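You operate a simulated robot arm through the tools that you are given. There is no shell and no other tool. Be economical: measure what you need, move in short steps, check, and stop when the job is done.

The job below is to be done with a simulated two-armed robot. You get a single attempt, and the scene is never put back.

JOB
Free the weigh table, switch on mains and air, and zero the weigher.
Fine: the orange lever goes to Free while the mains switch is still off; one press of Zero; the clear cover stays on; the dials and other keys stay as they are; Stop is free to press.

The check looks at the end state, three seconds after you hand in, the way a careful person would. Anything else that was tipped, shoved, dropped, spilled or broken makes it a failure. Lids that push on must go on centred and level and be pressed home; caps that screw on are set level and turned clockwise until they are tight.

ROBOT AND FRAMES
Two 7-joint arms with fingered hands on one trunk, on a base that drives. Base frame: it is fixed to the floor where the robot stands at the start and does not move with it; the origin is under the middle of the robot, x ahead of it, y to its left, z up. Units: mm, degrees, N and s.
The left shoulder is at the start at [200, 135, 1020], the right one opposite. With the tool pointing down near the work surface each hand reaches from about 100 to 800 mm from the robot's upright axis, wherever it stands, measured 20 degrees to its own side. Places, roughly: black hand knob beside the rail [1300, 700, 900]; blue hand knob [800, 200, 600]; green button on the key desk [900, 200, 800]; grey air dial [500, -600, 600]; high dial [1000, 0, 800]; key marked clear [900, 0, 800]; low dial [1100, 100, 800]; mains switch on the key desk [800, 200, 700]; mode dial [1000, -100, 800]; orange lever on the key desk [700, 0, 700]; page key [900, 100, 800]; print key [900, -100, 800]; span key [900, 100, 800]; speed dial on the key desk [800, 100, 700]; valve handle under the lanes [600, -500, 400]; zero key [1000, 200, 800]. Payload 4 kg a hand.
Tool frame (each hand has its own): the origin (TCP) lies between the finger pads and is the grasp point; the fingertips stand 25 mm ahead of it; z points along the fingers, y is the line along which they close. The gripper opens to 88 mm. The gripper's body begins 29 mm behind the TCP. The gripper is a hand of 4 fingers: y runs from the thumb to the fingers, the wrist lies at [-13, -106, -174] in the tool frame, and closing takes about 1.5 s.
Orientation is that of the tool frame in the base frame, as a unit quaternion [w, x, y, z]. With the fingers straight down and the wrist toward the robot, the tool's x, y and z point along [0, 1, 0], [1, 0, 0] and [0, 0, -1] of the base frame.

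CONTROLS
- The arms move only by the tool step_arm. It takes "left_plan", "right_plan" or both (then of equal length, played together; a hand with none holds still); each is text: rows parted by semicolons, each of 7 numbers parted by spaces: the turn, a rotation vector about the tool's x, y, z in degrees, then the shift along the tool's x, y, z in mm, then the closure in counts, from 0 (fully open) to 255 (shut). In form: wx wy wz dx dy dz grip; .... A call has 1 to 10 rows; each row is the pose to reach, as a shift and turn from the pose commanded when the call began, along the tool's axes at that moment. A row lasts 0.2 s, in which the tool goes at most 50 mm and 8.6 degrees; a call with a longer step from one row to the next is refused whole, and so is a gripper value outside its range. A pose out of reach is approached as far as the arm can. The call stops where the force on the tool passes 90 N (or 10 N more than at its start, if that is more) or the arm is blocked; 0.2 s more then pass. The fingers move at their own pace (about 153 mm/s each) and stop on an object; they squeeze with about 29 N. The grip force told is the motor's: it shows also when the fingers shut on nothing. Time passes only in rows, and 0.2 s behind the last, so rows that repeat a pose let the fingers close. The reply holds the time, the measured pose of the TCP, the force on the tool along the base axes, the opening and the grip force, in the units named above and with some noise, with the torque about the TCP (base axes, N m) and any sound that the robot's microphone picked up, and new pictures: "pictures" is both (left out), scene, wrist or none (wrist: the cameras of the hands that moved).
- Cameras (640 x 400 px; columns grow to the right, rows downward): "scene" is now at [123.1, -8.9, 1616.9]; the picture's right is [0.01, -1.00, 0.00], its down [-0.81, -0.01, -0.58] and it looks along [0.58, 0.01, -0.81] (base axes); focal length 262 px, centre (320, 200). "left" rides on the left gripper at [-64, -83, -98] in its tool frame; the picture's right is [-0.62, -0.37, 0.69], its down [0.71, -0.63, 0.30] and it looks along [0.32, 0.68, 0.65] (tool axes); focal length 265 px, centre (320, 200). "right" rides on the right gripper at [64, -83, -98] in its tool frame; the picture's right is [-0.62, 0.37, -0.69], its down [-0.71, -0.63, 0.31] and it looks along [-0.32, 0.68, 0.65] (tool axes); focal length 265 px, centre (320, 200). There is no depth. A picture from a camera that has moved, and an enlarged one, comes with that camera's place and axes in the base frame and with its lens. The place of the scene camera against the robot may be out by one fixed shift of up to 25 mm in any direction.
- raise_lower(by): slides the trunk up (or, below 0, down) by that many mm; the arms and the scene camera ride with it, the base frame stays. It gives what a move gives, with no picture.
- roll_base(legs): drives the robot by 1 to 6 legs, each [ahead, left, turn to the left] in mm, mm and degrees, along the robot's own axes; the way and the turn of a leg run together, so that a leg with both is an arc; at most 1500 mm and 180 degrees a leg. The arms and the cameras ride along, it lands a little off, and it stops where it bumps. It gives what a move gives, and a new picture of the scene camera.
- grasp_type(shape, hand): the hand has 4 fingers and takes this shape, open, in about a second: jaw (thumb against the fingers, like two jaws); tri (thumb and two fingers); tip (a fingertip pinch); poke (one finger out to press); point (the index stretched); flat (the hand flat); cup (the hand cupped); fist (a fist). The gripper value then closes the fingers along that shape, each until it touches; the sizes above hold for jaw. It gives what a move gives, with no picture.
- pan_tilt(pan, tilt): turns the head with the scene camera to pan (to the left, within 97 degrees either way) and tilt (down, from -29 to 69), counted from straight ahead of the robot. It gives what a move gives, and a new picture of the scene camera.
- close_up(camera, box): a new picture of the part [left, top, right, bottom] of that camera's present view, enlarged. No time passes.
- close_job(): hands the job in; it is judged then, once.

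Work in short steps. Places have to be worked out from the pictures, the camera data and where the tool is seen: move nearer, look again, correct. Check each grasp and each placing, and mend what went wrong. You have 120 turns and 260 pictures in all, those below and enlarged ones among them. Open the grippers and draw the arms clear of the work before you hand the job in, unless the task says otherwise; then end with one line.

The tools are called after "Request:" as name(argument=value, ...) on one line, values as JSON. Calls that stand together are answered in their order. step_arm: Moves the arms, as the interface text tells. Its arguments: {"type":"object","properties":{"left_plan":{"type":"string"},"right_plan":{"type":"string"},"pictures":{"type":"string","enum":["both","scene","wrist","none"]}},"required":[]} The other tools are called the same way: raise_lower (by) slides the trunk up or down; grasp_type (shape, hand) gives the hand a shape; roll_base (legs) drives the base; pan_tilt (pan, tilt) turns the head that bears the scene camera; close_up (camera, box) takes an enlarged picture of a part of a camera's view; close_job () hands the job in.

At the start:

```text
clock: 0.0
left_eef_pos: [569.9, 260.3, 1151.0]
left_tool_rot: [0.0, 0.708, 0.707, 0.001]
left_force: [0.0, 0.5, -0.2]
left_ft_torque: [0.0, 0.06, -0.03]
left_width: 87.7
left_gripper_force: 0.1
left_shape: jaw
right_eef_pos: [593.4, -229.8, 1159.1]
right_tool_rot: [-0.001, 0.708, 0.706, -0.001]
right_force: [-0.1, -0.8, -0.2]
right_ft_torque: [0.02, 0.0, 0.0]
right_width: 87.3
right_gripper_force: 0.0
right_shape: jaw
trunk travel left (down, up): [-625.0, 145.0]
robot x, y, heading: [0.5, -1.2, -0.2]
head pan, tilt: [0.8, 54.4]
```

scene: 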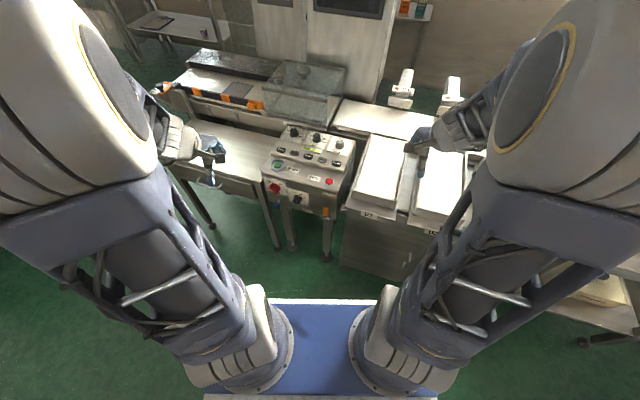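
right: 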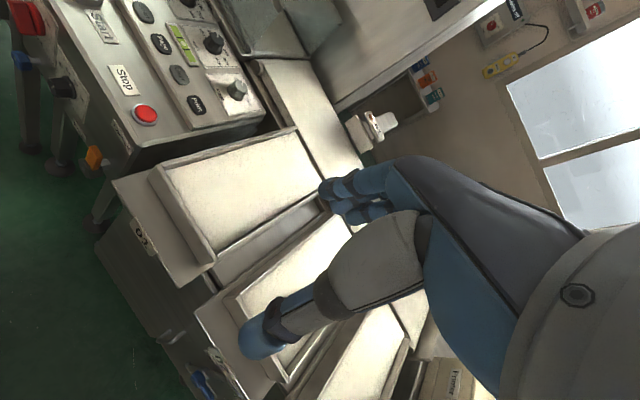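
left: 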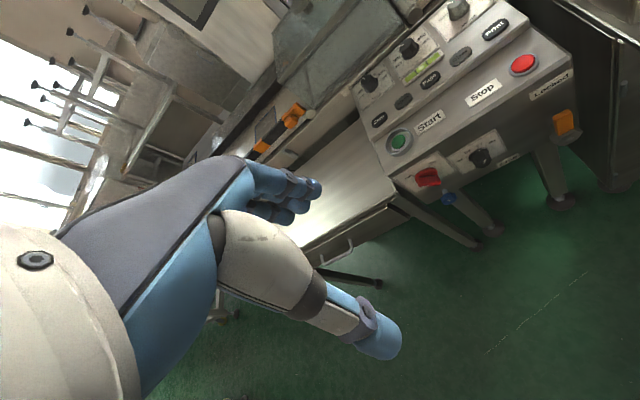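

I see the key desk ahead, with the orange lever, red mains switch, and keys. I'll take enlarged views to read the labels.

Request:
close_up(camera="scene", box=[250, 110, 370, 225])

Request:
close_up(camera="left", box=[350, 0, 600, 220])

Request:
close_up(camera="right", box=[0, 0, 270, 180])

Request:
close_up(camera="right", box=[80, 200, 480, 400])

```text
3.48 times, centred on (310, 168) of scene
camera zoom: at [123.1, -8.9, 1616.9], right [0.01, -1.0, 0.0], down [-0.81, -0.01, -0.58], along [0.58, 0.01, -0.81], focal length 911 px, centre (355, 313)
```

zoom: 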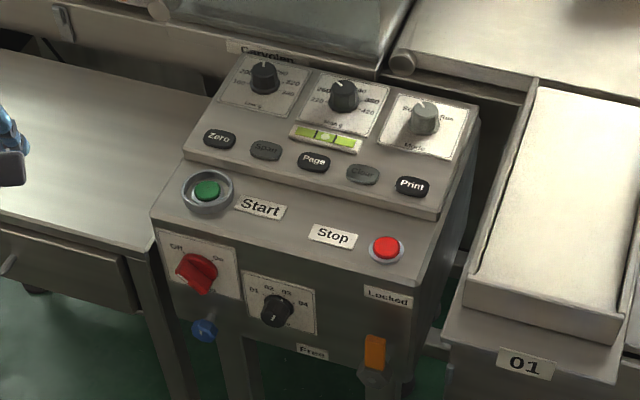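

```text
1.82 times, centred on (475, 110) of left
camera zoom: at [488.1, 197.1, 1249.3], right [-0.37, -0.62, -0.69], down [-0.63, 0.71, -0.3], along [0.68, 0.32, -0.65], focal length 483 px, centre (38, 364)
```

zoom: 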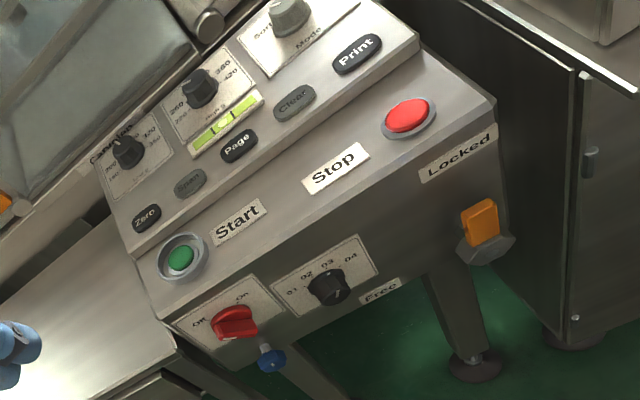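

```text
2.22 times, centred on (135, 90) of right
camera zoom: at [509.5, -165.4, 1256.7], right [0.37, -0.62, 0.69], down [-0.63, -0.71, -0.3], along [0.68, -0.33, -0.65], focal length 590 px, centre (731, 444)
```

zoom: 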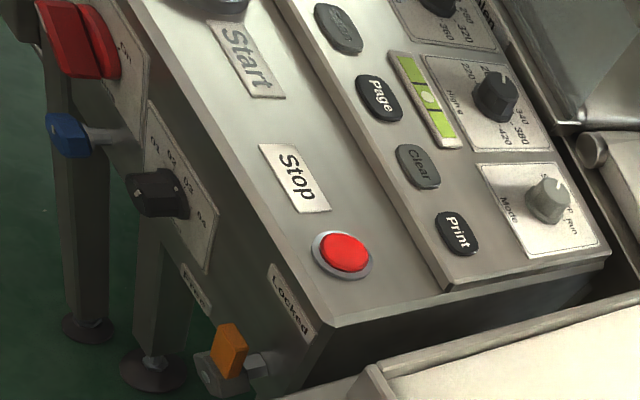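

```text
1.60 times, centred on (280, 300) of right
camera zoom: at [509.5, -165.4, 1256.7], right [0.37, -0.62, 0.69], down [-0.63, -0.71, -0.3], along [0.68, -0.33, -0.65], focal length 425 px, centre (384, 40)
```

zoom: 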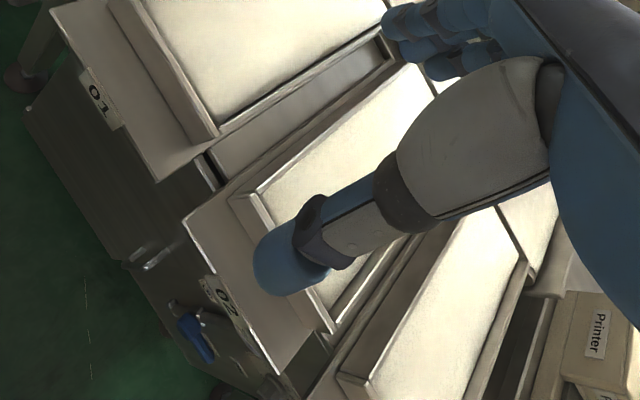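

From the two wrist views the orange lever grip is near (735,-18,688), its hub near z 640, and "Free" is lower left at (788,62,601). The mains switch is near (816,199,735) and Zero near (962,177,818). I'll shape the right hand for poking and bring it near the lever for a look.

Request:
grasp_type(hand="right", shape="poke")

Request:
step_arm(right_plan="-4 0 0 14 2 36 0;-8 0 0 28 4 72 0;-12 0 0 42 6 108 0;-16 0 0 56 8 144 0;-20 0 0 70 10 180 0;-24 0 0 84 12 216 0;-28 0 0 98 14 252 0;-32 0 0 112 14 288 0;-36 0 0 120 14 324 0;-40 0 0 120 14 340 0")

```text
clock: 0.9
left_eef_pos: [570.6, 260.4, 1150.7]
left_tool_rot: [0.0, 0.707, 0.707, 0.0]
left_force: [0.1, -0.5, 0.5]
left_ft_torque: [0.0, 0.0, 0.02]
left_width: 87.7
left_gripper_force: 0.0
left_shape: jaw
right_eef_pos: [593.9, -230.8, 1159.7]
right_tool_rot: [0.0, 0.708, 0.706, -0.001]
right_force: [-0.4, 0.9, 1.0]
right_ft_torque: [0.0, 0.04, 0.01]
right_width: 0.0
right_gripper_force: 0.1
right_shape: poke
trunk travel left (down, up): [-625.0, 145.0]
robot x, y, heading: [3.6, -1.7, -0.1]
head pan, tilt: [0.8, 54.4]
```

```text
clock: 3.3
left_eef_pos: [569.9, 260.7, 1150.9]
left_tool_rot: [0.0, 0.707, 0.707, 0.0]
left_force: [0.3, -0.3, -0.4]
left_ft_torque: [-0.02, -0.04, -0.05]
left_width: 87.7
left_gripper_force: 0.0
left_shape: jaw
right_eef_pos: [609.5, -167.6, 846.9]
right_tool_rot: [0.208, 0.615, 0.712, 0.267]
right_force: [0.3, 0.6, -0.1]
right_ft_torque: [-0.01, 0.02, -0.05]
right_width: 0.0
right_gripper_force: 0.1
right_shape: poke
right hand out of reach, approached as far as the arm can: row 4, 5, 6, 7, 8, 9, 10
trunk travel left (down, up): [-625.0, 145.0]
robot x, y, heading: [1.6, -3.4, 0.1]
head pan, tilt: [0.8, 54.4]
stopped in row 10 (right hand): the arm was blocked; the commanded pose is now the measured one
camera scene: at [123.2, -8.3, 1617.0], right [0.01, -1.0, 0.0], down [-0.81, -0.01, -0.58], along [0.58, 0.01, -0.81], focal length 262 px, centre (320, 200)
camera right: at [472.8, -122.8, 870.1], right [-0.05, -0.66, 0.75], down [-0.18, -0.73, -0.66], along [0.98, -0.17, -0.08], focal length 265 px, centre (320, 200)
```

scene: 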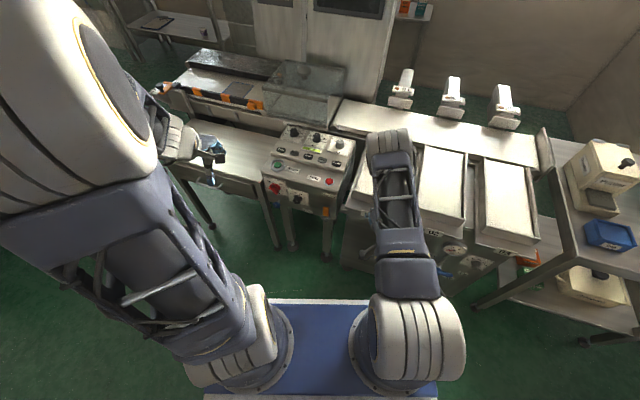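
right: 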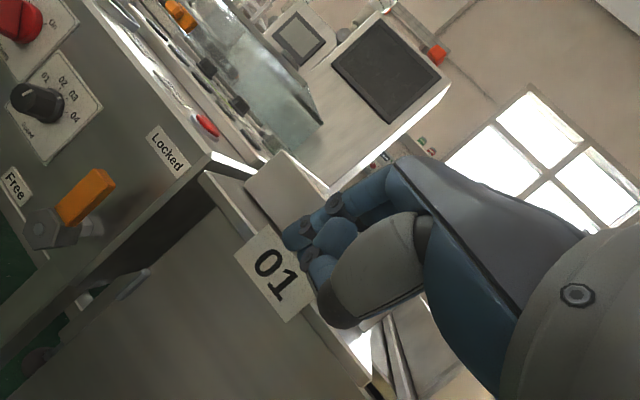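

The lever is clear in this view: hub, handle up, "Free" directly to its left, so a quarter turn. The arm is folded too tight, so I'll back off a bit and lower the trunk.

Request:
roll_base(legs=[[-180, 0, 0]])

Request:
raise_lower(by=-200)

```text
clock: 4.6
left_eef_pos: [463.7, 252.4, 1152.0]
left_tool_rot: [0.001, 0.71, 0.704, 0.001]
left_force: [-0.3, 0.7, -0.4]
left_ft_torque: [-0.01, -0.01, 0.02]
left_width: 87.6
left_gripper_force: 0.0
left_shape: jaw
right_eef_pos: [499.4, -175.7, 846.0]
right_tool_rot: [0.208, 0.619, 0.709, 0.266]
right_force: [-0.1, -0.2, -0.3]
right_ft_torque: [0.04, 0.01, 0.02]
right_width: 0.2
right_gripper_force: 0.0
right_shape: poke
trunk travel left (down, up): [-625.0, 145.0]
robot x, y, heading: [-108.6, -3.8, -0.6]
head pan, tilt: [0.8, 54.4]
stopped in leg 1: the robot was blocked; the commanded pose is now the measured one
camera scene: at [15.5, -12.7, 1616.9], right [0.0, -1.0, 0.0], down [-0.81, 0.0, -0.58], along [0.58, 0.0, -0.81], focal length 262 px, centre (320, 200)
```

scene: 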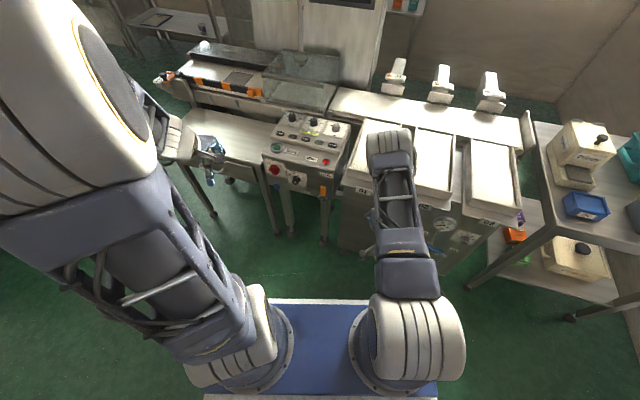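

```text
clock: 6.7
left_eef_pos: [464.8, 252.9, 951.2]
left_tool_rot: [0.001, 0.711, 0.703, 0.001]
left_force: [-0.9, 0.2, 0.5]
left_ft_torque: [0.04, 0.0, 0.01]
left_width: 88.0
left_gripper_force: 0.0
left_shape: jaw
right_eef_pos: [498.8, -175.3, 645.8]
right_tool_rot: [0.208, 0.62, 0.708, 0.266]
right_force: [-0.6, -0.3, 0.3]
right_ft_torque: [0.02, -0.01, -0.01]
right_width: 0.1
right_gripper_force: 0.0
right_shape: poke
trunk travel left (down, up): [-425.0, 345.0]
robot x, y, heading: [-106.9, -3.8, -0.6]
head pan, tilt: [0.8, 54.4]
```

The base touched something behind at -107 mm; I'll ease forward a little and look back on both sides, and view the poke hand.

Request:
roll_base(legs=[[25, 0, 0]])

Request:
pan_tilt(pan=97, tilt=60)

Request:
pan_tilt(pan=-97, tilt=60)

Request:
close_up(camera="right", box=[0, 0, 640, 400])

```text
clock: 7.5
left_eef_pos: [489.3, 253.3, 950.3]
left_tool_rot: [0.0, 0.711, 0.703, 0.0]
left_force: [-0.1, -0.1, 0.2]
left_ft_torque: [0.01, 0.02, 0.01]
left_width: 87.8
left_gripper_force: 0.0
left_shape: jaw
right_eef_pos: [524.1, -177.0, 646.3]
right_tool_rot: [0.207, 0.62, 0.709, 0.266]
right_force: [0.5, -0.1, -1.4]
right_ft_torque: [-0.01, 0.01, 0.05]
right_width: 0.0
right_gripper_force: 0.0
right_shape: poke
trunk travel left (down, up): [-425.0, 345.0]
robot x, y, heading: [-79.9, -4.2, -0.6]
head pan, tilt: [0.8, 54.4]
camera scene: at [40.7, -13.2, 1416.9], right [0.0, -1.0, 0.0], down [-0.81, 0.0, -0.58], along [0.58, 0.0, -0.81], focal length 262 px, centre (320, 200)
```

scene: 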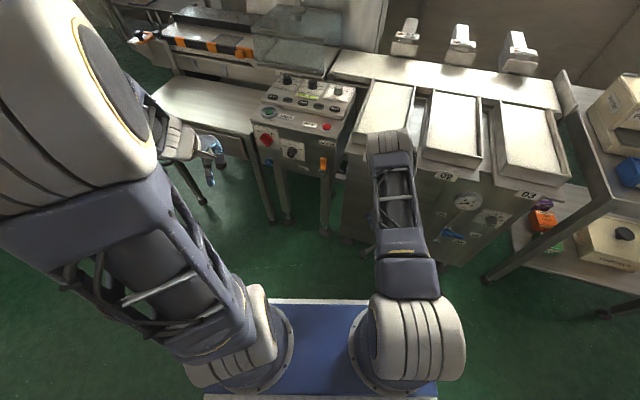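

```text
clock: 9.3
left_eef_pos: [490.2, 254.0, 951.2]
left_tool_rot: [0.001, 0.71, 0.704, 0.0]
left_force: [-0.2, -0.2, 0.6]
left_ft_torque: [-0.03, -0.02, 0.04]
left_width: 87.8
left_gripper_force: 0.2
left_shape: jaw
right_eef_pos: [524.2, -175.4, 646.4]
right_tool_rot: [0.207, 0.62, 0.709, 0.266]
right_force: [-0.4, -0.2, -0.5]
right_ft_torque: [-0.02, 0.02, 0.0]
right_width: 0.3
right_gripper_force: 0.0
right_shape: poke
trunk travel left (down, up): [-425.0, 345.0]
robot x, y, heading: [-81.7, -2.8, -0.4]
head pan, tilt: [97.0, 60.0]
camera scene: at [-39.3, 52.9, 1410.2], right [0.99, 0.11, 0.0], down [0.09, -0.86, -0.5], along [-0.05, 0.5, -0.87], focal length 262 px, centre (320, 200)
```

scene: 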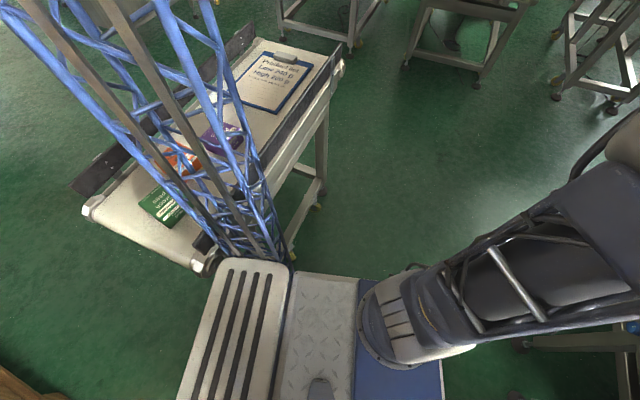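

```text
clock: 12.1
left_eef_pos: [490.0, 251.8, 951.2]
left_tool_rot: [0.001, 0.71, 0.704, 0.001]
left_force: [-0.6, -0.5, 0.5]
left_ft_torque: [0.0, -0.02, 0.01]
left_width: 87.8
left_gripper_force: 0.0
left_shape: jaw
right_eef_pos: [523.9, -177.0, 646.9]
right_tool_rot: [0.208, 0.62, 0.708, 0.265]
right_force: [0.0, 0.9, -0.9]
right_ft_torque: [0.03, 0.01, -0.01]
right_width: 0.0
right_gripper_force: 0.1
right_shape: poke
trunk travel left (down, up): [-425.0, 345.0]
robot x, y, heading: [-82.5, -2.8, -0.4]
head pan, tilt: [-97.0, 60.0]
camera scene: at [-40.9, -79.4, 1410.2], right [-0.99, 0.13, 0.0], down [0.12, 0.86, -0.5], along [-0.07, -0.5, -0.87], focal length 262 px, centre (320, 200)
```

scene: 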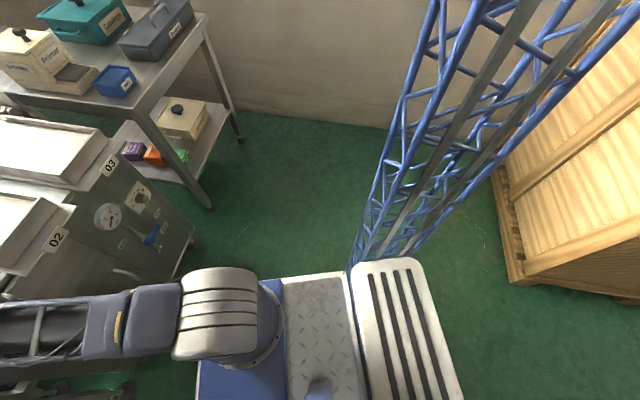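

```text
1.00 times, centred on (320, 200) of right (not enlarged: the box is as wide or as high as the picture)
camera zoom: at [388.1, -131.6, 670.1], right [-0.06, -0.66, 0.75], down [-0.19, -0.73, -0.66], along [0.98, -0.18, -0.08], focal length 265 px, centre (320, 200)
```

zoom: 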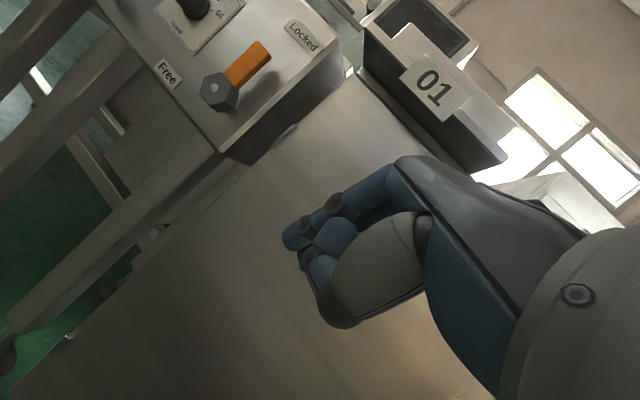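

Behind, the robot only touched the low roller table, and everything there stands in place. The lever spans from hub (731,-15,641) to tip z≈705. I'll bring the poke finger to a standoff in front of and right of the lever, turned to face the panel.

Request:
pan_tilt(pan=0, tilt=45)

Request:
step_arm(right_plan="-2 -3 4 21 27 8 0;-4 -6 8 42 55 16 0;-6 -9 12 64 82 25 0;-8 -12 16 85 110 33 0;-11 -16 19 106 137 41 0;-11 -16 19 106 137 41 0")

```text
clock: 13.8
left_eef_pos: [489.8, 251.5, 951.9]
left_tool_rot: [0.0, 0.71, 0.704, 0.001]
left_force: [-0.5, 0.8, -0.1]
left_ft_torque: [-0.02, 0.01, 0.03]
left_width: 87.8
left_gripper_force: 0.0
left_shape: jaw
right_eef_pos: [524.2, -176.6, 647.0]
right_tool_rot: [0.208, 0.62, 0.708, 0.266]
right_force: [-0.7, 0.3, 0.3]
right_ft_torque: [-0.01, -0.02, -0.02]
right_width: 0.1
right_gripper_force: 0.2
right_shape: poke
trunk travel left (down, up): [-425.0, 345.0]
robot x, y, heading: [-85.0, -3.5, -0.6]
head pan, tilt: [0.0, 45.0]
camera scene: at [49.3, -14.4, 1429.7], right [-0.01, -1.0, 0.0], down [-0.71, 0.01, -0.71], along [0.71, -0.01, -0.71], focal length 262 px, centre (320, 200)
```

scene: 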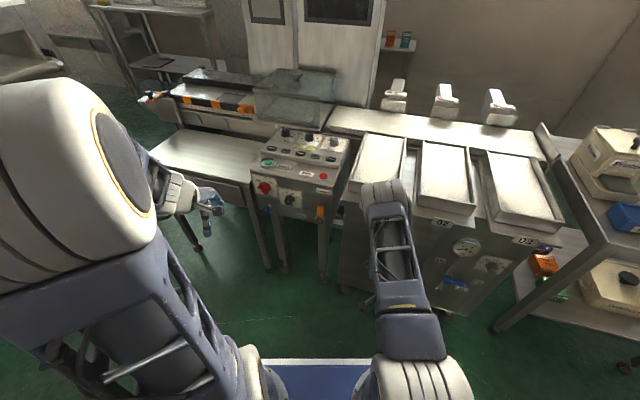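

```text
clock: 15.2
left_eef_pos: [489.2, 252.3, 950.2]
left_tool_rot: [0.001, 0.71, 0.704, 0.001]
left_force: [-0.2, 0.9, -1.1]
left_ft_torque: [-0.01, 0.01, 0.03]
left_width: 87.9
left_gripper_force: 0.1
left_shape: jaw
right_eef_pos: [589.4, -265.0, 712.5]
right_tool_rot: [0.254, 0.697, 0.595, 0.309]
right_force: [0.5, 0.0, -0.2]
right_ft_torque: [-0.03, -0.03, 0.01]
right_width: 0.0
right_gripper_force: 0.0
right_shape: poke
right hand out of reach, approached as far as the arm can: row 1, 2, 3, 4, 5, 6
trunk travel left (down, up): [-425.0, 345.0]
robot x, y, heading: [-82.3, -3.7, -1.0]
head pan, tilt: [0.0, 45.0]
camera scene: at [49.3, -14.3, 1429.7], right [-0.01, -1.0, 0.0], down [-0.71, 0.01, -0.71], along [0.71, -0.01, -0.71], focal length 262 px, centre (320, 200)
camera right: at [466.5, -187.9, 726.1], right [-0.32, -0.68, 0.66], down [-0.27, -0.6, -0.75], along [0.91, -0.42, 0.01], focal length 265 px, centre (320, 200)
```

scene: 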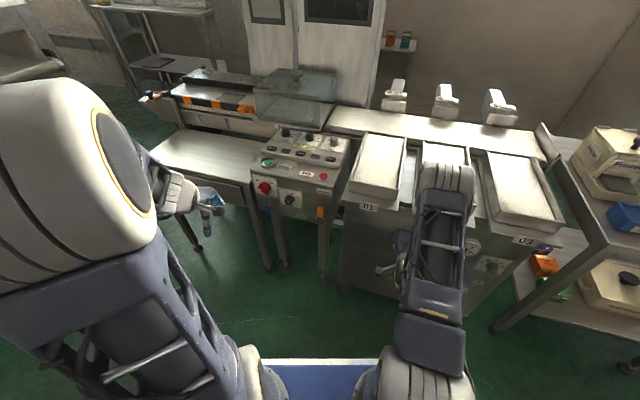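
right: 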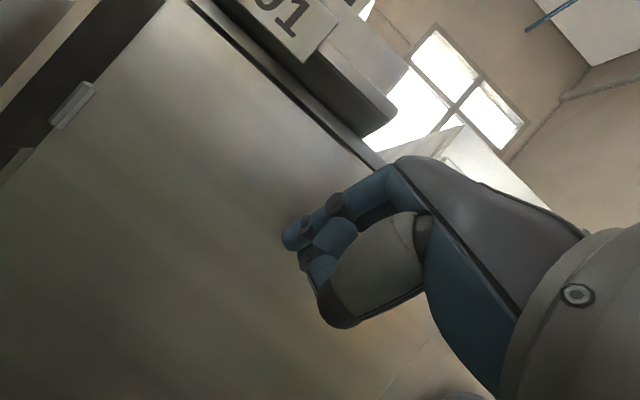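

The right arm folded into an awkward elbow pose. I'll test whether the left arm, still in its good posture, can tilt its fingers forward while extending toward the desk, high above everything.

Request:
step_arm(left_plan="-6 0 0 0 15 0 0;-12 0 0 0 30 0 0;-18 0 0 0 45 0 0;-24 0 0 0 60 0 0;-30 0 0 0 75 0 0;-36 0 0 0 90 0 0;-42 0 0 0 100 0 0;-45 0 0 0 100 0 0", pictures="both")

```text
clock: 17.1
left_eef_pos: [591.3, 251.7, 951.1]
left_tool_rot: [0.272, 0.656, 0.65, 0.271]
left_force: [-1.0, 0.2, 0.1]
left_ft_torque: [-0.03, 0.02, -0.02]
left_width: 87.7
left_gripper_force: 0.1
left_shape: jaw
right_eef_pos: [590.0, -263.1, 712.6]
right_tool_rot: [0.254, 0.697, 0.596, 0.308]
right_force: [-0.4, -1.5, -0.3]
right_ft_torque: [0.02, 0.0, 0.0]
right_width: 0.3
right_gripper_force: 0.2
right_shape: poke
trunk travel left (down, up): [-425.0, 345.0]
robot x, y, heading: [-82.7, -3.8, -0.7]
head pan, tilt: [0.0, 45.0]
camera scene: at [49.2, -14.3, 1429.7], right [-0.01, -1.0, 0.0], down [-0.71, 0.01, -0.71], along [0.71, -0.01, -0.71], focal length 262 px, centre (320, 200)
camera left: at [463.0, 188.8, 962.1], right [0.23, -0.62, -0.75], down [-0.22, 0.72, -0.66], along [0.95, 0.32, 0.02], focal length 265 px, centre (320, 200)
```

scene: 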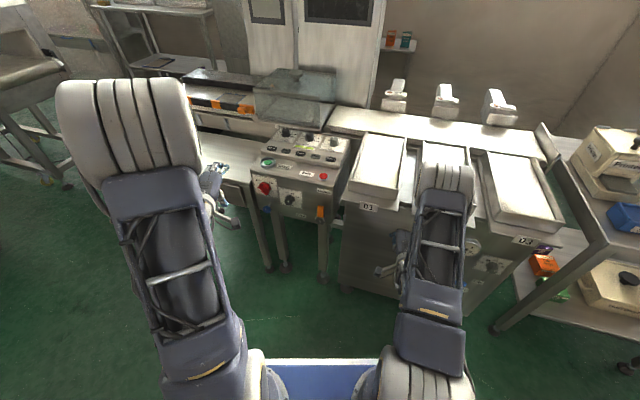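
left: 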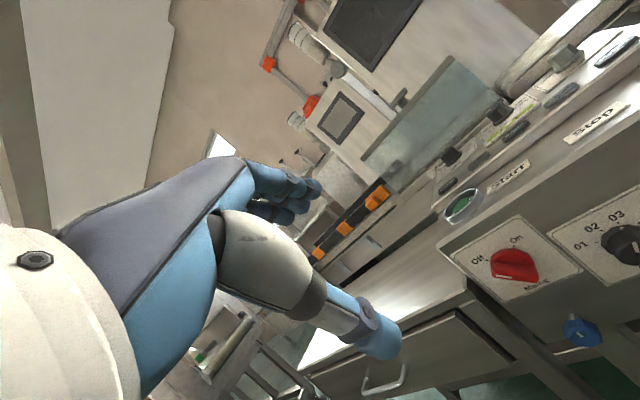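

The left arm holds a 45° tilt fine here, so trunk lowering will keep that posture. I'll enlarge the mains switch.

Request:
close_up(camera="left", box=[430, 180, 640, 360])

Request:
close_up(camera="scene", box=[240, 120, 360, 230])

Request:
close_up(camera="scene", box=[420, 220, 540, 300])

```text
2.22 times, centred on (535, 270) of left
camera zoom: at [463.0, 188.8, 962.1], right [0.23, -0.62, -0.75], down [-0.22, 0.72, -0.66], along [0.95, 0.32, 0.02], focal length 590 px, centre (-158, 44)
```

zoom: 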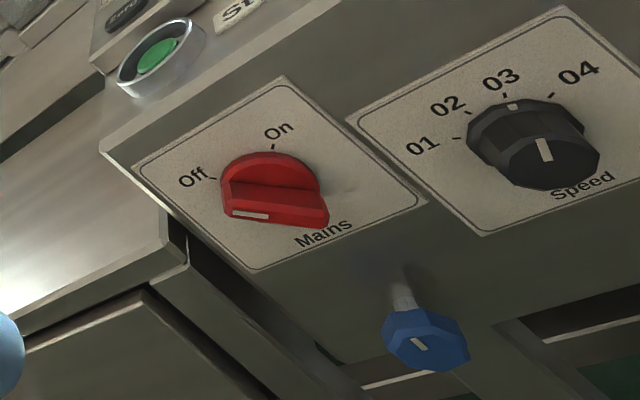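

```text
3.64 times, centred on (300, 175) of scene
camera zoom: at [49.2, -14.3, 1429.7], right [-0.01, -1.0, 0.0], down [-0.71, 0.01, -0.71], along [0.71, -0.01, -0.71], focal length 953 px, centre (393, 291)
```

zoom: 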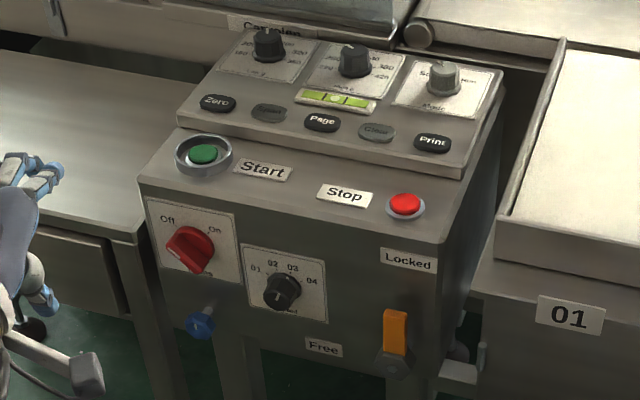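

```text
5.00 times, centred on (480, 260) of scene
camera zoom: at [49.2, -14.3, 1429.7], right [-0.01, -1.0, 0.0], down [-0.71, 0.01, -0.71], along [0.71, -0.01, -0.71], focal length 1310 px, centre (-480, -100)
```

zoom: 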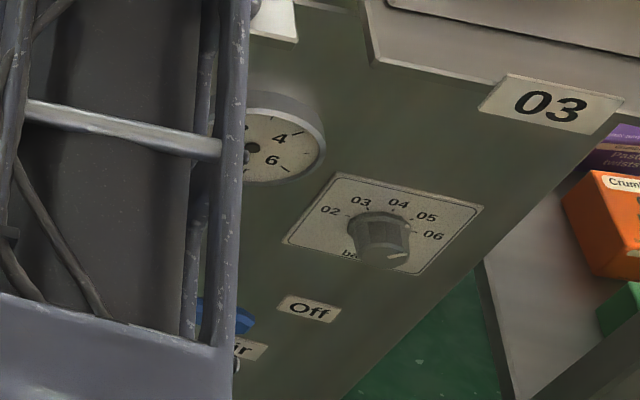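

The white pointer is on Off, and On is a quarter turn clockwise; the air handle has an "Off" and an "Air" label. Before moving the base I'll draw the right arm back and up with fingers down.

Request:
step_arm(right_plan="6 0 0 1 5 -22 0;12 0 0 2 10 -44 0;18 0 0 3 15 -66 0;24 0 0 5 20 -88 0;30 0 0 6 25 -110 0;36 0 0 7 30 -132 0;42 0 0 8 36 -154 0;47 0 0 9 41 -175 0;47 0 0 9 41 -175 0", pictures="scene")

```text
clock: 19.1
left_eef_pos: [591.0, 250.9, 951.2]
left_tool_rot: [0.271, 0.656, 0.651, 0.27]
left_force: [0.5, -0.4, 0.1]
left_ft_torque: [0.01, 0.0, -0.04]
left_width: 87.6
left_gripper_force: 0.0
left_shape: jaw
right_eef_pos: [490.7, -266.6, 868.0]
right_tool_rot: [-0.046, 0.741, 0.668, 0.045]
right_force: [0.3, 0.8, 0.1]
right_ft_torque: [-0.01, -0.02, 0.01]
right_width: 0.0
right_gripper_force: 0.0
right_shape: poke
trunk travel left (down, up): [-425.0, 345.0]
robot x, y, heading: [-81.9, -2.7, -0.6]
head pan, tilt: [0.0, 45.0]
camera scene: at [49.3, -14.3, 1429.7], right [-0.01, -1.0, 0.0], down [-0.71, 0.01, -0.71], along [0.71, -0.01, -0.71], focal length 262 px, centre (320, 200)
```

scene: 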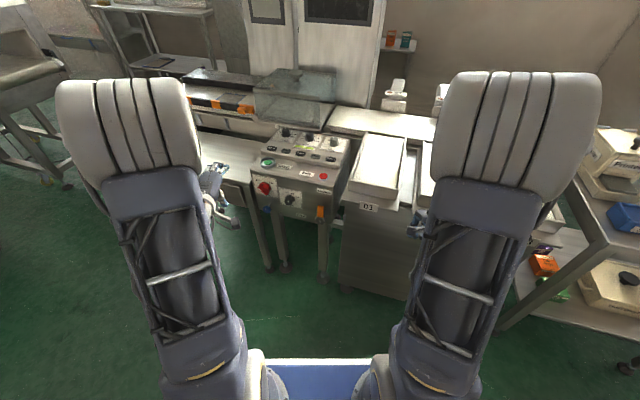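

Both arms now sit in a good posture. I'll shape the left hand to poke and square the robot to the desk in front of the lever.

Request:
grasp_type(hand="left", shape="poke")

Request:
roll_base(legs=[[76, -25, 0], [0, 0, -16.5]])

Request:
close_up(camera="left", box=[0, 0, 640, 400])

```text
clock: 19.9
left_eef_pos: [590.1, 251.7, 952.7]
left_tool_rot: [0.272, 0.656, 0.65, 0.271]
left_force: [-0.1, 0.6, -0.6]
left_ft_torque: [0.04, 0.01, -0.02]
left_width: 0.0
left_gripper_force: 0.0
left_shape: poke
right_eef_pos: [490.0, -265.6, 867.3]
right_tool_rot: [-0.044, 0.74, 0.669, 0.045]
right_force: [0.1, 0.0, -0.2]
right_ft_torque: [-0.03, 0.03, 0.04]
right_width: 0.0
right_gripper_force: 0.0
right_shape: poke
trunk travel left (down, up): [-425.0, 345.0]
robot x, y, heading: [-86.1, -1.7, -0.5]
head pan, tilt: [0.0, 45.0]
```

```text
clock: 22.0
left_eef_pos: [710.8, 19.6, 952.5]
left_tool_rot: [0.309, 0.743, 0.548, 0.229]
left_force: [0.2, 0.0, -0.1]
left_ft_torque: [-0.03, -0.02, 0.01]
left_width: 0.1
left_gripper_force: 0.1
left_shape: poke
right_eef_pos: [464.7, -446.5, 867.7]
right_tool_rot: [-0.037, 0.83, 0.554, 0.052]
right_force: [0.5, 0.2, 1.1]
right_ft_torque: [-0.01, 0.0, 0.0]
right_width: 0.0
right_gripper_force: 0.1
right_shape: poke
trunk travel left (down, up): [-425.0, 345.0]
robot x, y, heading: [-9.9, -26.8, -17.6]
head pan, tilt: [0.0, 45.0]
camera scene: at [117.9, -81.2, 1429.7], right [-0.3, -0.95, 0.0], down [-0.67, 0.21, -0.71], along [0.67, -0.21, -0.71], focal length 262 px, centre (320, 200)
```

scene: 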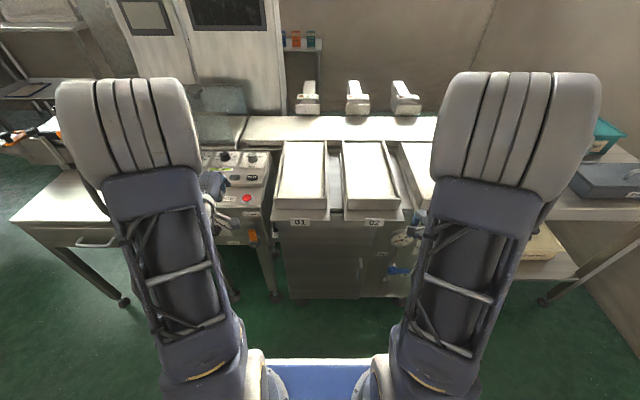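

```text
1.00 times, centred on (320, 200) of left (not enlarged: the box is as wide or as high as the picture)
camera zoom: at [570.2, -2.8, 962.2], right [0.04, -0.66, -0.75], down [-0.01, 0.75, -0.66], along [1.0, 0.03, 0.02], focal length 265 px, centre (320, 200)
```

zoom: 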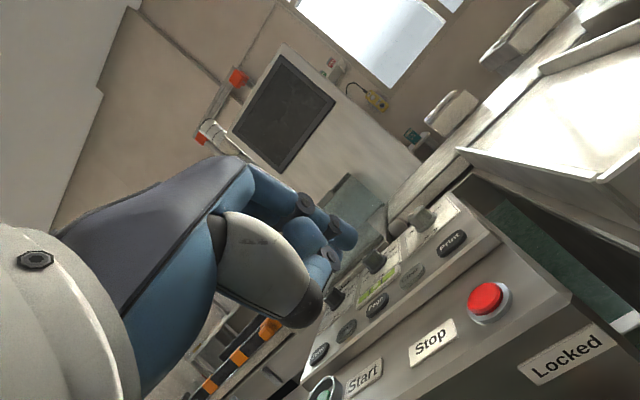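

The desk front is square to the robot now: in robot axes the lever is 705 ahead, 234 left, z 641–705, and the panel is at 733. I'll pull the hand back and right a little, then lower the trunk.

Request:
step_arm(left_plan="0 0 0 -33 -18 -18 0;0 0 0 -67 -37 -37 0", pictures="none")

Request:
raise_lower(by=-245)

Request:
close_up(camera="left", box=[0, 0, 640, 400])

Request:
close_up(camera="scene", box=[0, 0, 640, 400])

```text
clock: 22.6
left_eef_pos: [676.0, -25.4, 956.7]
left_tool_rot: [0.308, 0.744, 0.548, 0.228]
left_force: [-0.3, 0.1, -0.1]
left_ft_torque: [0.01, -0.02, -0.01]
left_width: 0.0
left_gripper_force: 0.0
left_shape: poke
left hand out of reach, approached as far as the arm can: row 2
right_eef_pos: [464.4, -446.1, 867.7]
right_tool_rot: [-0.037, 0.83, 0.554, 0.052]
right_force: [0.4, 0.1, -0.6]
right_ft_torque: [-0.04, 0.02, -0.02]
right_width: 0.0
right_gripper_force: 0.0
right_shape: poke
trunk travel left (down, up): [-425.0, 345.0]
robot x, y, heading: [-5.7, -29.0, -17.3]
head pan, tilt: [0.0, 45.0]
```

```text
clock: 25.1
left_eef_pos: [676.5, -25.1, 712.2]
left_tool_rot: [0.308, 0.744, 0.548, 0.227]
left_force: [-0.3, -1.1, 1.4]
left_ft_torque: [0.0, 0.02, -0.01]
left_width: 0.2
left_gripper_force: 0.0
left_shape: poke
right_eef_pos: [465.2, -446.0, 622.5]
right_tool_rot: [-0.038, 0.831, 0.553, 0.052]
right_force: [0.5, -0.2, 0.4]
right_ft_torque: [0.0, -0.02, -0.04]
right_width: 0.0
right_gripper_force: 0.0
right_shape: poke
trunk travel left (down, up): [-180.0, 590.0]
robot x, y, heading: [-5.1, -30.9, -17.6]
head pan, tilt: [0.0, 45.0]
```

```text
1.00 times, centred on (320, 200) of left (not enlarged: the box is as wide or as high as the picture)
camera zoom: at [535.4, -48.1, 721.7], right [0.04, -0.66, -0.75], down [-0.01, 0.75, -0.66], along [1.0, 0.03, 0.02], focal length 265 px, centre (320, 200)
```

zoom: 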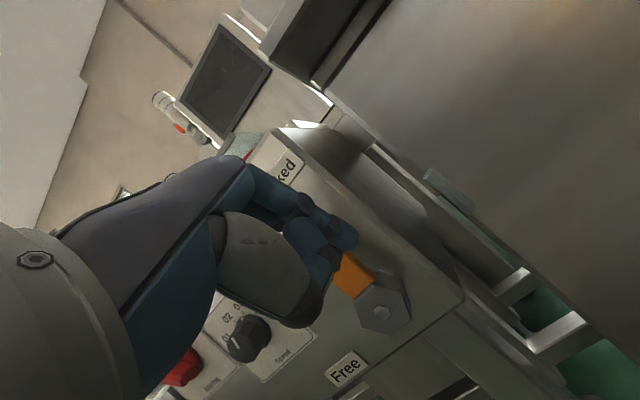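

```text
1.00 times, centred on (320, 200) of scene (not enlarged: the box is as wide or as high as the picture)
camera zoom: at [117.9, -81.1, 1184.7], right [-0.3, -0.95, 0.0], down [-0.67, 0.21, -0.71], along [0.67, -0.21, -0.71], focal length 262 px, centre (320, 200)
```

zoom: 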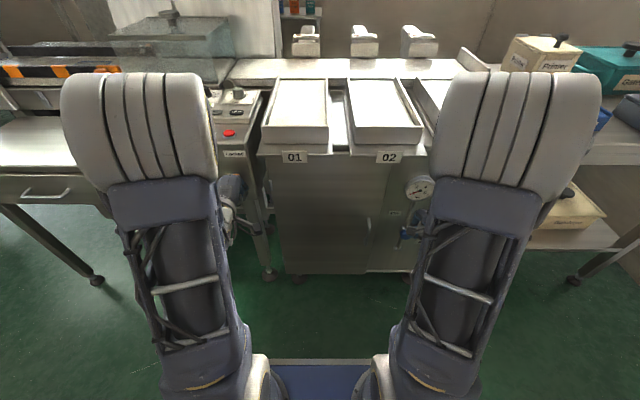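

The fingertip is just right of and about 28 mm short of the lever. I'll advance it beside the lever.

Request:
step_arm(left_plan="0 0 0 -2 7 13 0;0 0 0 -4 14 25 0;0 0 0 -4 14 25 0", pictures="wrist")

```text
clock: 25.9
left_eef_pos: [700.9, -38.4, 704.0]
left_tool_rot: [0.308, 0.744, 0.548, 0.227]
left_force: [0.6, 0.0, -0.1]
left_ft_torque: [0.01, -0.01, 0.0]
left_width: 0.0
left_gripper_force: 0.0
left_shape: poke
right_eef_pos: [465.0, -447.0, 622.1]
right_tool_rot: [-0.038, 0.83, 0.554, 0.052]
right_force: [0.3, 0.3, 0.5]
right_ft_torque: [0.0, 0.03, 0.04]
right_width: 0.1
right_gripper_force: 0.0
right_shape: poke
trunk travel left (down, up): [-180.0, 590.0]
robot x, y, heading: [-3.8, -29.5, -17.5]
head pan, tilt: [0.0, 45.0]
camera left: at [560.0, -60.5, 714.7], right [0.04, -0.66, -0.75], down [-0.01, 0.75, -0.66], along [1.0, 0.03, 0.02], focal length 265 px, centre (320, 200)
```

left: 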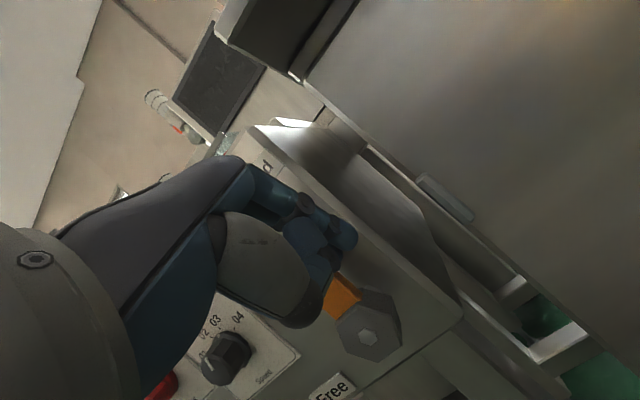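

The finger is now beside the lever on its right. I'll sweep it left along the lever's arc, part of the way first.

Request:
step_arm(left_plan="0 0 0 0 6 6 0;0 0 0 15 5 6.4 0;0 0 0 27 6.5 5 0;0 0 0 38 7 4.3 0;0 0 0 50 5 6.4 0;0 0 0 60 1.4 10 0", pictures="wrist")

```text
clock: 27.3
left_eef_pos: [725.6, 18.1, 695.6]
left_tool_rot: [0.307, 0.744, 0.548, 0.227]
left_force: [-0.2, -0.3, 0.8]
left_ft_torque: [-0.01, 0.0, -0.02]
left_width: 0.0
left_gripper_force: 0.1
left_shape: poke
right_eef_pos: [465.1, -446.8, 622.8]
right_tool_rot: [-0.038, 0.831, 0.553, 0.052]
right_force: [0.1, 0.6, 0.1]
right_ft_torque: [-0.01, -0.03, -0.03]
right_width: 0.0
right_gripper_force: 0.0
right_shape: poke
trunk travel left (down, up): [-180.0, 590.0]
robot x, y, heading: [-5.7, -29.3, -17.5]
head pan, tilt: [0.0, 45.0]
camera left: at [585.7, -4.8, 706.6], right [0.04, -0.66, -0.75], down [-0.01, 0.75, -0.66], along [1.0, 0.03, 0.02], focal length 265 px, centre (320, 200)
```

left: 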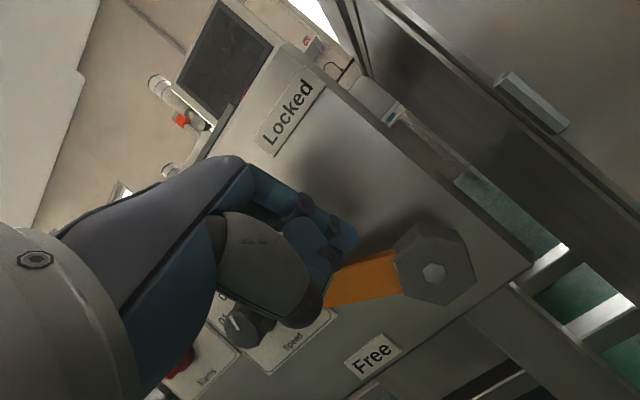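

The lever has swung to about 56°. I'll follow the arc on to the horizontal.

Request:
step_arm(left_plan="0 0 0 8.5 -6 6 0;0 0 0 12 -10 10 0;0 0 0 14.6 -13.2 13.2 0;0 0 0 16.5 -17 17 0", pictures="wrist")

```text
clock: 28.3
left_eef_pos: [730.7, 31.8, 679.9]
left_tool_rot: [0.317, 0.743, 0.543, 0.231]
left_force: [-17.9, -17.5, 51.1]
left_ft_torque: [-0.3, -0.84, -0.39]
left_width: 0.0
left_gripper_force: 0.1
left_shape: poke
right_eef_pos: [464.2, -445.7, 623.4]
right_tool_rot: [-0.038, 0.83, 0.554, 0.052]
right_force: [-0.8, -0.1, -0.9]
right_ft_torque: [-0.03, 0.01, -0.01]
right_width: 0.0
right_gripper_force: 0.1
right_shape: poke
trunk travel left (down, up): [-180.0, 590.0]
robot x, y, heading: [-8.6, -28.5, -17.6]
head pan, tilt: [0.0, 45.0]
camera left: at [590.3, 9.1, 688.0], right [0.04, -0.67, -0.75], down [0.01, 0.75, -0.67], along [1.0, 0.02, 0.04], focal length 265 px, centre (320, 200)
```

left: 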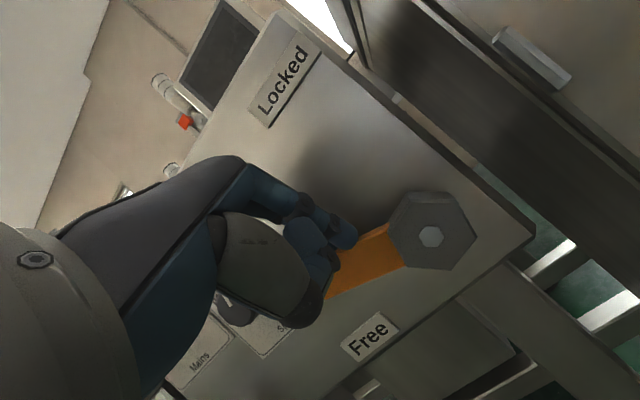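

The push now meets about 54 N, square to the lever – possibly its stop. I'll back the finger up off the lever and look at it.

Request:
step_arm(left_plan="0 0 0 0 14 -14 0;0 0 0 0 5 -35 0;0 0 0 0 -10 -55 0;0 0 0 0 -25 -70 0", pictures="wrist")

Request:
close_up(camera="left", box=[260, 130, 560, 400])

```text
clock: 29.3
left_eef_pos: [667.6, 53.1, 705.6]
left_tool_rot: [0.308, 0.744, 0.547, 0.227]
left_force: [-0.3, 0.3, -0.7]
left_ft_torque: [0.03, 0.0, 0.02]
left_width: 0.1
left_gripper_force: 0.2
left_shape: poke
right_eef_pos: [466.0, -445.2, 622.1]
right_tool_rot: [-0.038, 0.83, 0.554, 0.052]
right_force: [-0.3, -0.9, -1.0]
right_ft_torque: [0.0, 0.0, -0.04]
right_width: 0.0
right_gripper_force: 0.1
right_shape: poke
trunk travel left (down, up): [-180.0, 590.0]
robot x, y, heading: [-6.8, -26.5, -17.4]
head pan, tilt: [0.0, 45.0]
camera left: at [526.2, 30.4, 716.1], right [0.04, -0.66, -0.75], down [-0.01, 0.75, -0.66], along [1.0, 0.03, 0.02], focal length 265 px, centre (320, 200)
```

left: 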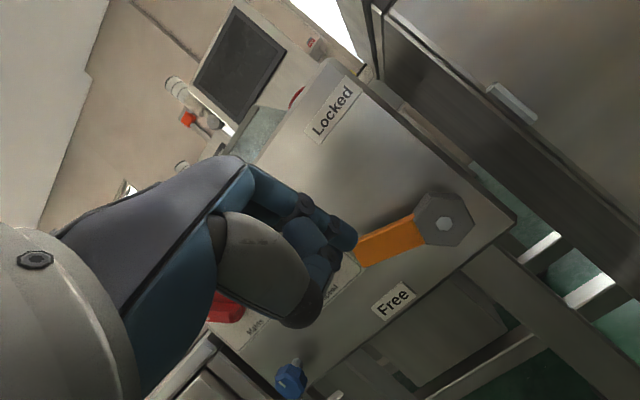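

```text
1.48 times, centred on (410, 265) of left
camera zoom: at [526.2, 30.4, 716.1], right [0.04, -0.66, -0.75], down [-0.01, 0.75, -0.66], along [1.0, 0.03, 0.02], focal length 393 px, centre (187, 104)
```

zoom: 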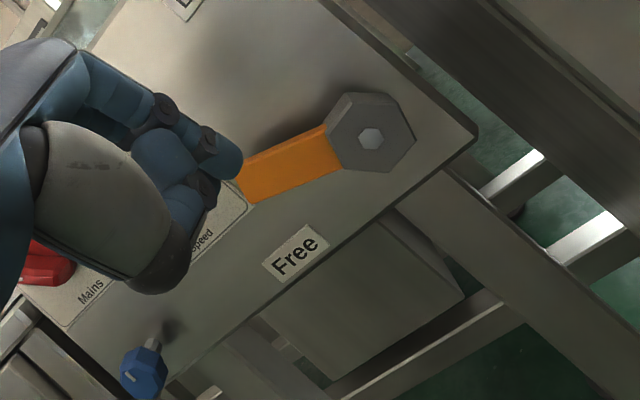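

The lever rests near 70°, while "Free" lies at 90° or a bit beyond. I'll put the finger back on it and press on, with the force stop as the guard.

Request:
step_arm(left_plan="0 0 0 3 15 20 0;0 0 0 5 33 45 0;0 0 0 5 39 56 0;0 0 0 5 30 65 0;0 0 0 6 25 70 0;0 0 0 7 22 73 0;0 0 0 8 18 77 0", pictures="wrist")

```text
clock: 30.9
left_eef_pos: [737.5, 36.9, 670.3]
left_tool_rot: [0.317, 0.743, 0.541, 0.233]
left_force: [30.3, -12.9, 42.3]
left_ft_torque: [-0.49, -0.82, -0.04]
left_width: 0.0
left_gripper_force: 0.1
left_shape: poke
right_eef_pos: [464.5, -447.2, 622.6]
right_tool_rot: [-0.038, 0.83, 0.554, 0.053]
right_force: [-0.2, 0.9, -0.3]
right_ft_torque: [0.0, 0.01, -0.02]
right_width: 0.1
right_gripper_force: 0.1
right_shape: poke
trunk travel left (down, up): [-180.0, 590.0]
robot x, y, heading: [-4.6, -28.7, -17.4]
head pan, tilt: [0.0, 45.0]
camera left: at [596.6, 15.4, 677.9], right [0.05, -0.66, -0.75], down [0.02, 0.75, -0.66], along [1.0, 0.02, 0.04], focal length 265 px, centre (320, 200)
```

left: 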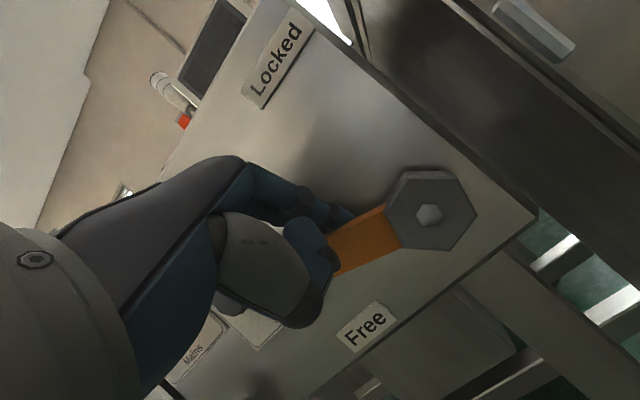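

The push isn't clean; a curled finger seems to be riding on the lever. I'll lift off, retract and look again.

Request:
step_arm(left_plan="0 0 0 0 8 -12 0;0 0 0 0 14 -24 0;0 0 0 0 0 -50 0;0 0 0 0 -25 -75 0;0 0 0 20 -40 -90 0", pictures="wrist")

Request:
close_up(camera="left", box=[260, 130, 560, 400])

```text
clock: 32.1
left_eef_pos: [652.6, 86.6, 698.4]
left_tool_rot: [0.308, 0.744, 0.548, 0.227]
left_force: [0.4, 0.0, 0.0]
left_ft_torque: [0.01, 0.0, -0.01]
left_width: 0.0
left_gripper_force: 0.1
left_shape: poke
right_eef_pos: [464.4, -446.3, 622.2]
right_tool_rot: [-0.038, 0.83, 0.553, 0.052]
right_force: [0.8, 0.1, -0.2]
right_ft_torque: [0.01, -0.02, 0.01]
right_width: 0.1
right_gripper_force: 0.0
right_shape: poke
trunk travel left (down, up): [-180.0, 590.0]
robot x, y, heading: [-8.4, -27.9, -17.5]
head pan, tilt: [0.0, 45.0]
camera left: at [512.5, 63.6, 708.6], right [0.03, -0.66, -0.75], down [-0.01, 0.75, -0.66], along [1.0, 0.03, 0.02], focal length 265 px, centre (320, 200)
```

left: 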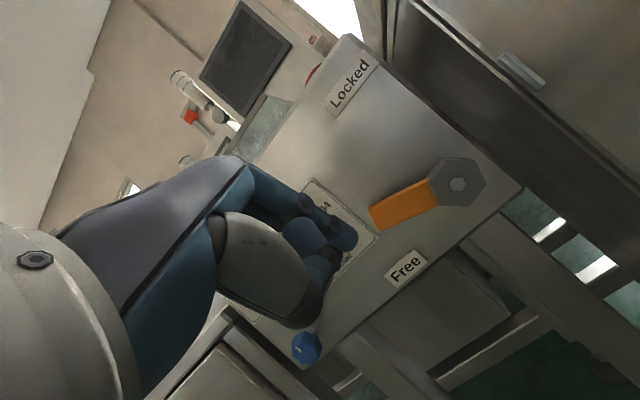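

```text
1.48 times, centred on (410, 265) of left
camera zoom: at [512.5, 63.6, 708.6], right [0.03, -0.66, -0.75], down [-0.01, 0.75, -0.66], along [1.0, 0.03, 0.02], focal length 393 px, centre (187, 104)
```

zoom: 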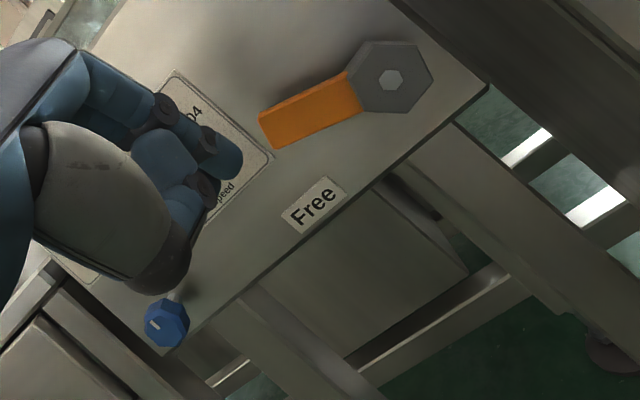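

The lever is at about 75° and seems not fully over. I'll change to the jaw shape and level the fingers so I can hold the lever itself (fingers above, thumb below).

Request:
grasp_type(hand="left", shape="jaw")

Request:
step_arm(left_plan="-7 0 0 0 0 0 0;-14 0 0 0 0 0 0;-21 0 0 0 0 0 0;-28 0 0 0 0 0 0;-35 0 0 0 0 0 0;-35 0 0 0 0 0 0", pictures="both")

```text
clock: 33.0
left_eef_pos: [653.2, 85.7, 698.2]
left_tool_rot: [0.308, 0.744, 0.548, 0.227]
left_force: [0.1, 1.0, -0.2]
left_ft_torque: [-0.01, -0.03, -0.03]
left_width: 87.7
left_gripper_force: 0.1
left_shape: jaw
right_eef_pos: [465.5, -446.3, 622.4]
right_tool_rot: [-0.037, 0.83, 0.554, 0.052]
right_force: [0.7, 0.0, -0.2]
right_ft_torque: [0.0, 0.02, -0.02]
right_width: 0.0
right_gripper_force: 0.2
right_shape: poke
trunk travel left (down, up): [-180.0, 590.0]
robot x, y, heading: [-10.3, -31.0, -17.5]
head pan, tilt: [0.0, 45.0]
```

```text
clock: 34.4
left_eef_pos: [694.3, 101.3, 743.9]
left_tool_rot: [0.517, 0.617, 0.455, 0.38]
left_force: [-0.5, -0.1, -1.1]
left_ft_torque: [0.01, 0.0, 0.0]
left_width: 87.9
left_gripper_force: 0.0
left_shape: jaw
left hand out of reach, approached as far as the arm can: row 4, 5, 6
right_eef_pos: [465.6, -446.6, 621.9]
right_tool_rot: [-0.038, 0.83, 0.554, 0.053]
right_force: [0.0, 0.0, 0.7]
right_ft_torque: [0.04, -0.03, -0.01]
right_width: 0.1
right_gripper_force: 0.2
right_shape: poke
trunk travel left (down, up): [-180.0, 590.0]
robot x, y, heading: [-5.9, -27.3, -17.5]
head pan, tilt: [0.0, 45.0]
camera scene: at [117.9, -81.1, 1184.7], right [-0.3, -0.95, 0.0], down [-0.67, 0.21, -0.71], along [0.67, -0.21, -0.71], focal length 262 px, centre (320, 200)
camera left: at [570.4, 73.2, 678.9], right [0.4, -0.78, -0.48], down [0.39, 0.63, -0.67], along [0.83, 0.08, 0.56], focal length 265 px, centre (320, 200)
```

scene: 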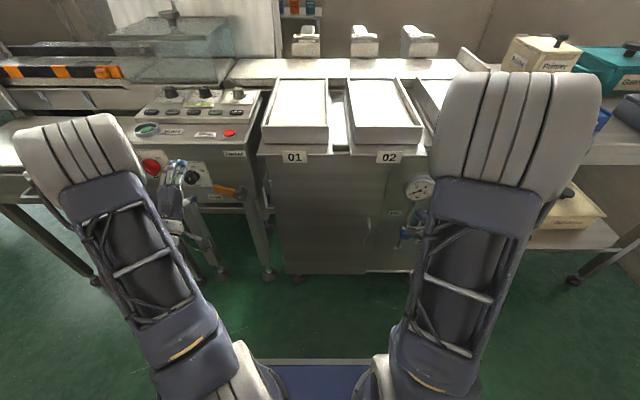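
left: 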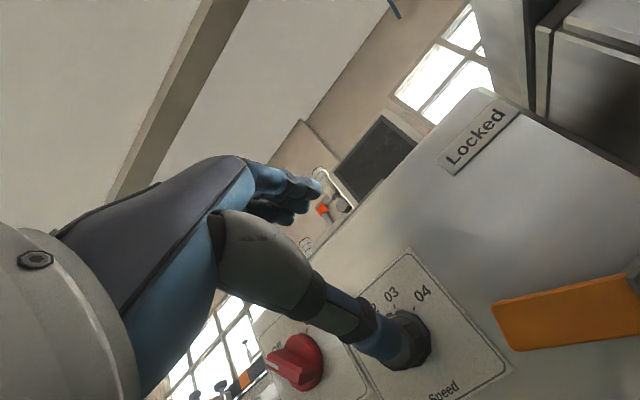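

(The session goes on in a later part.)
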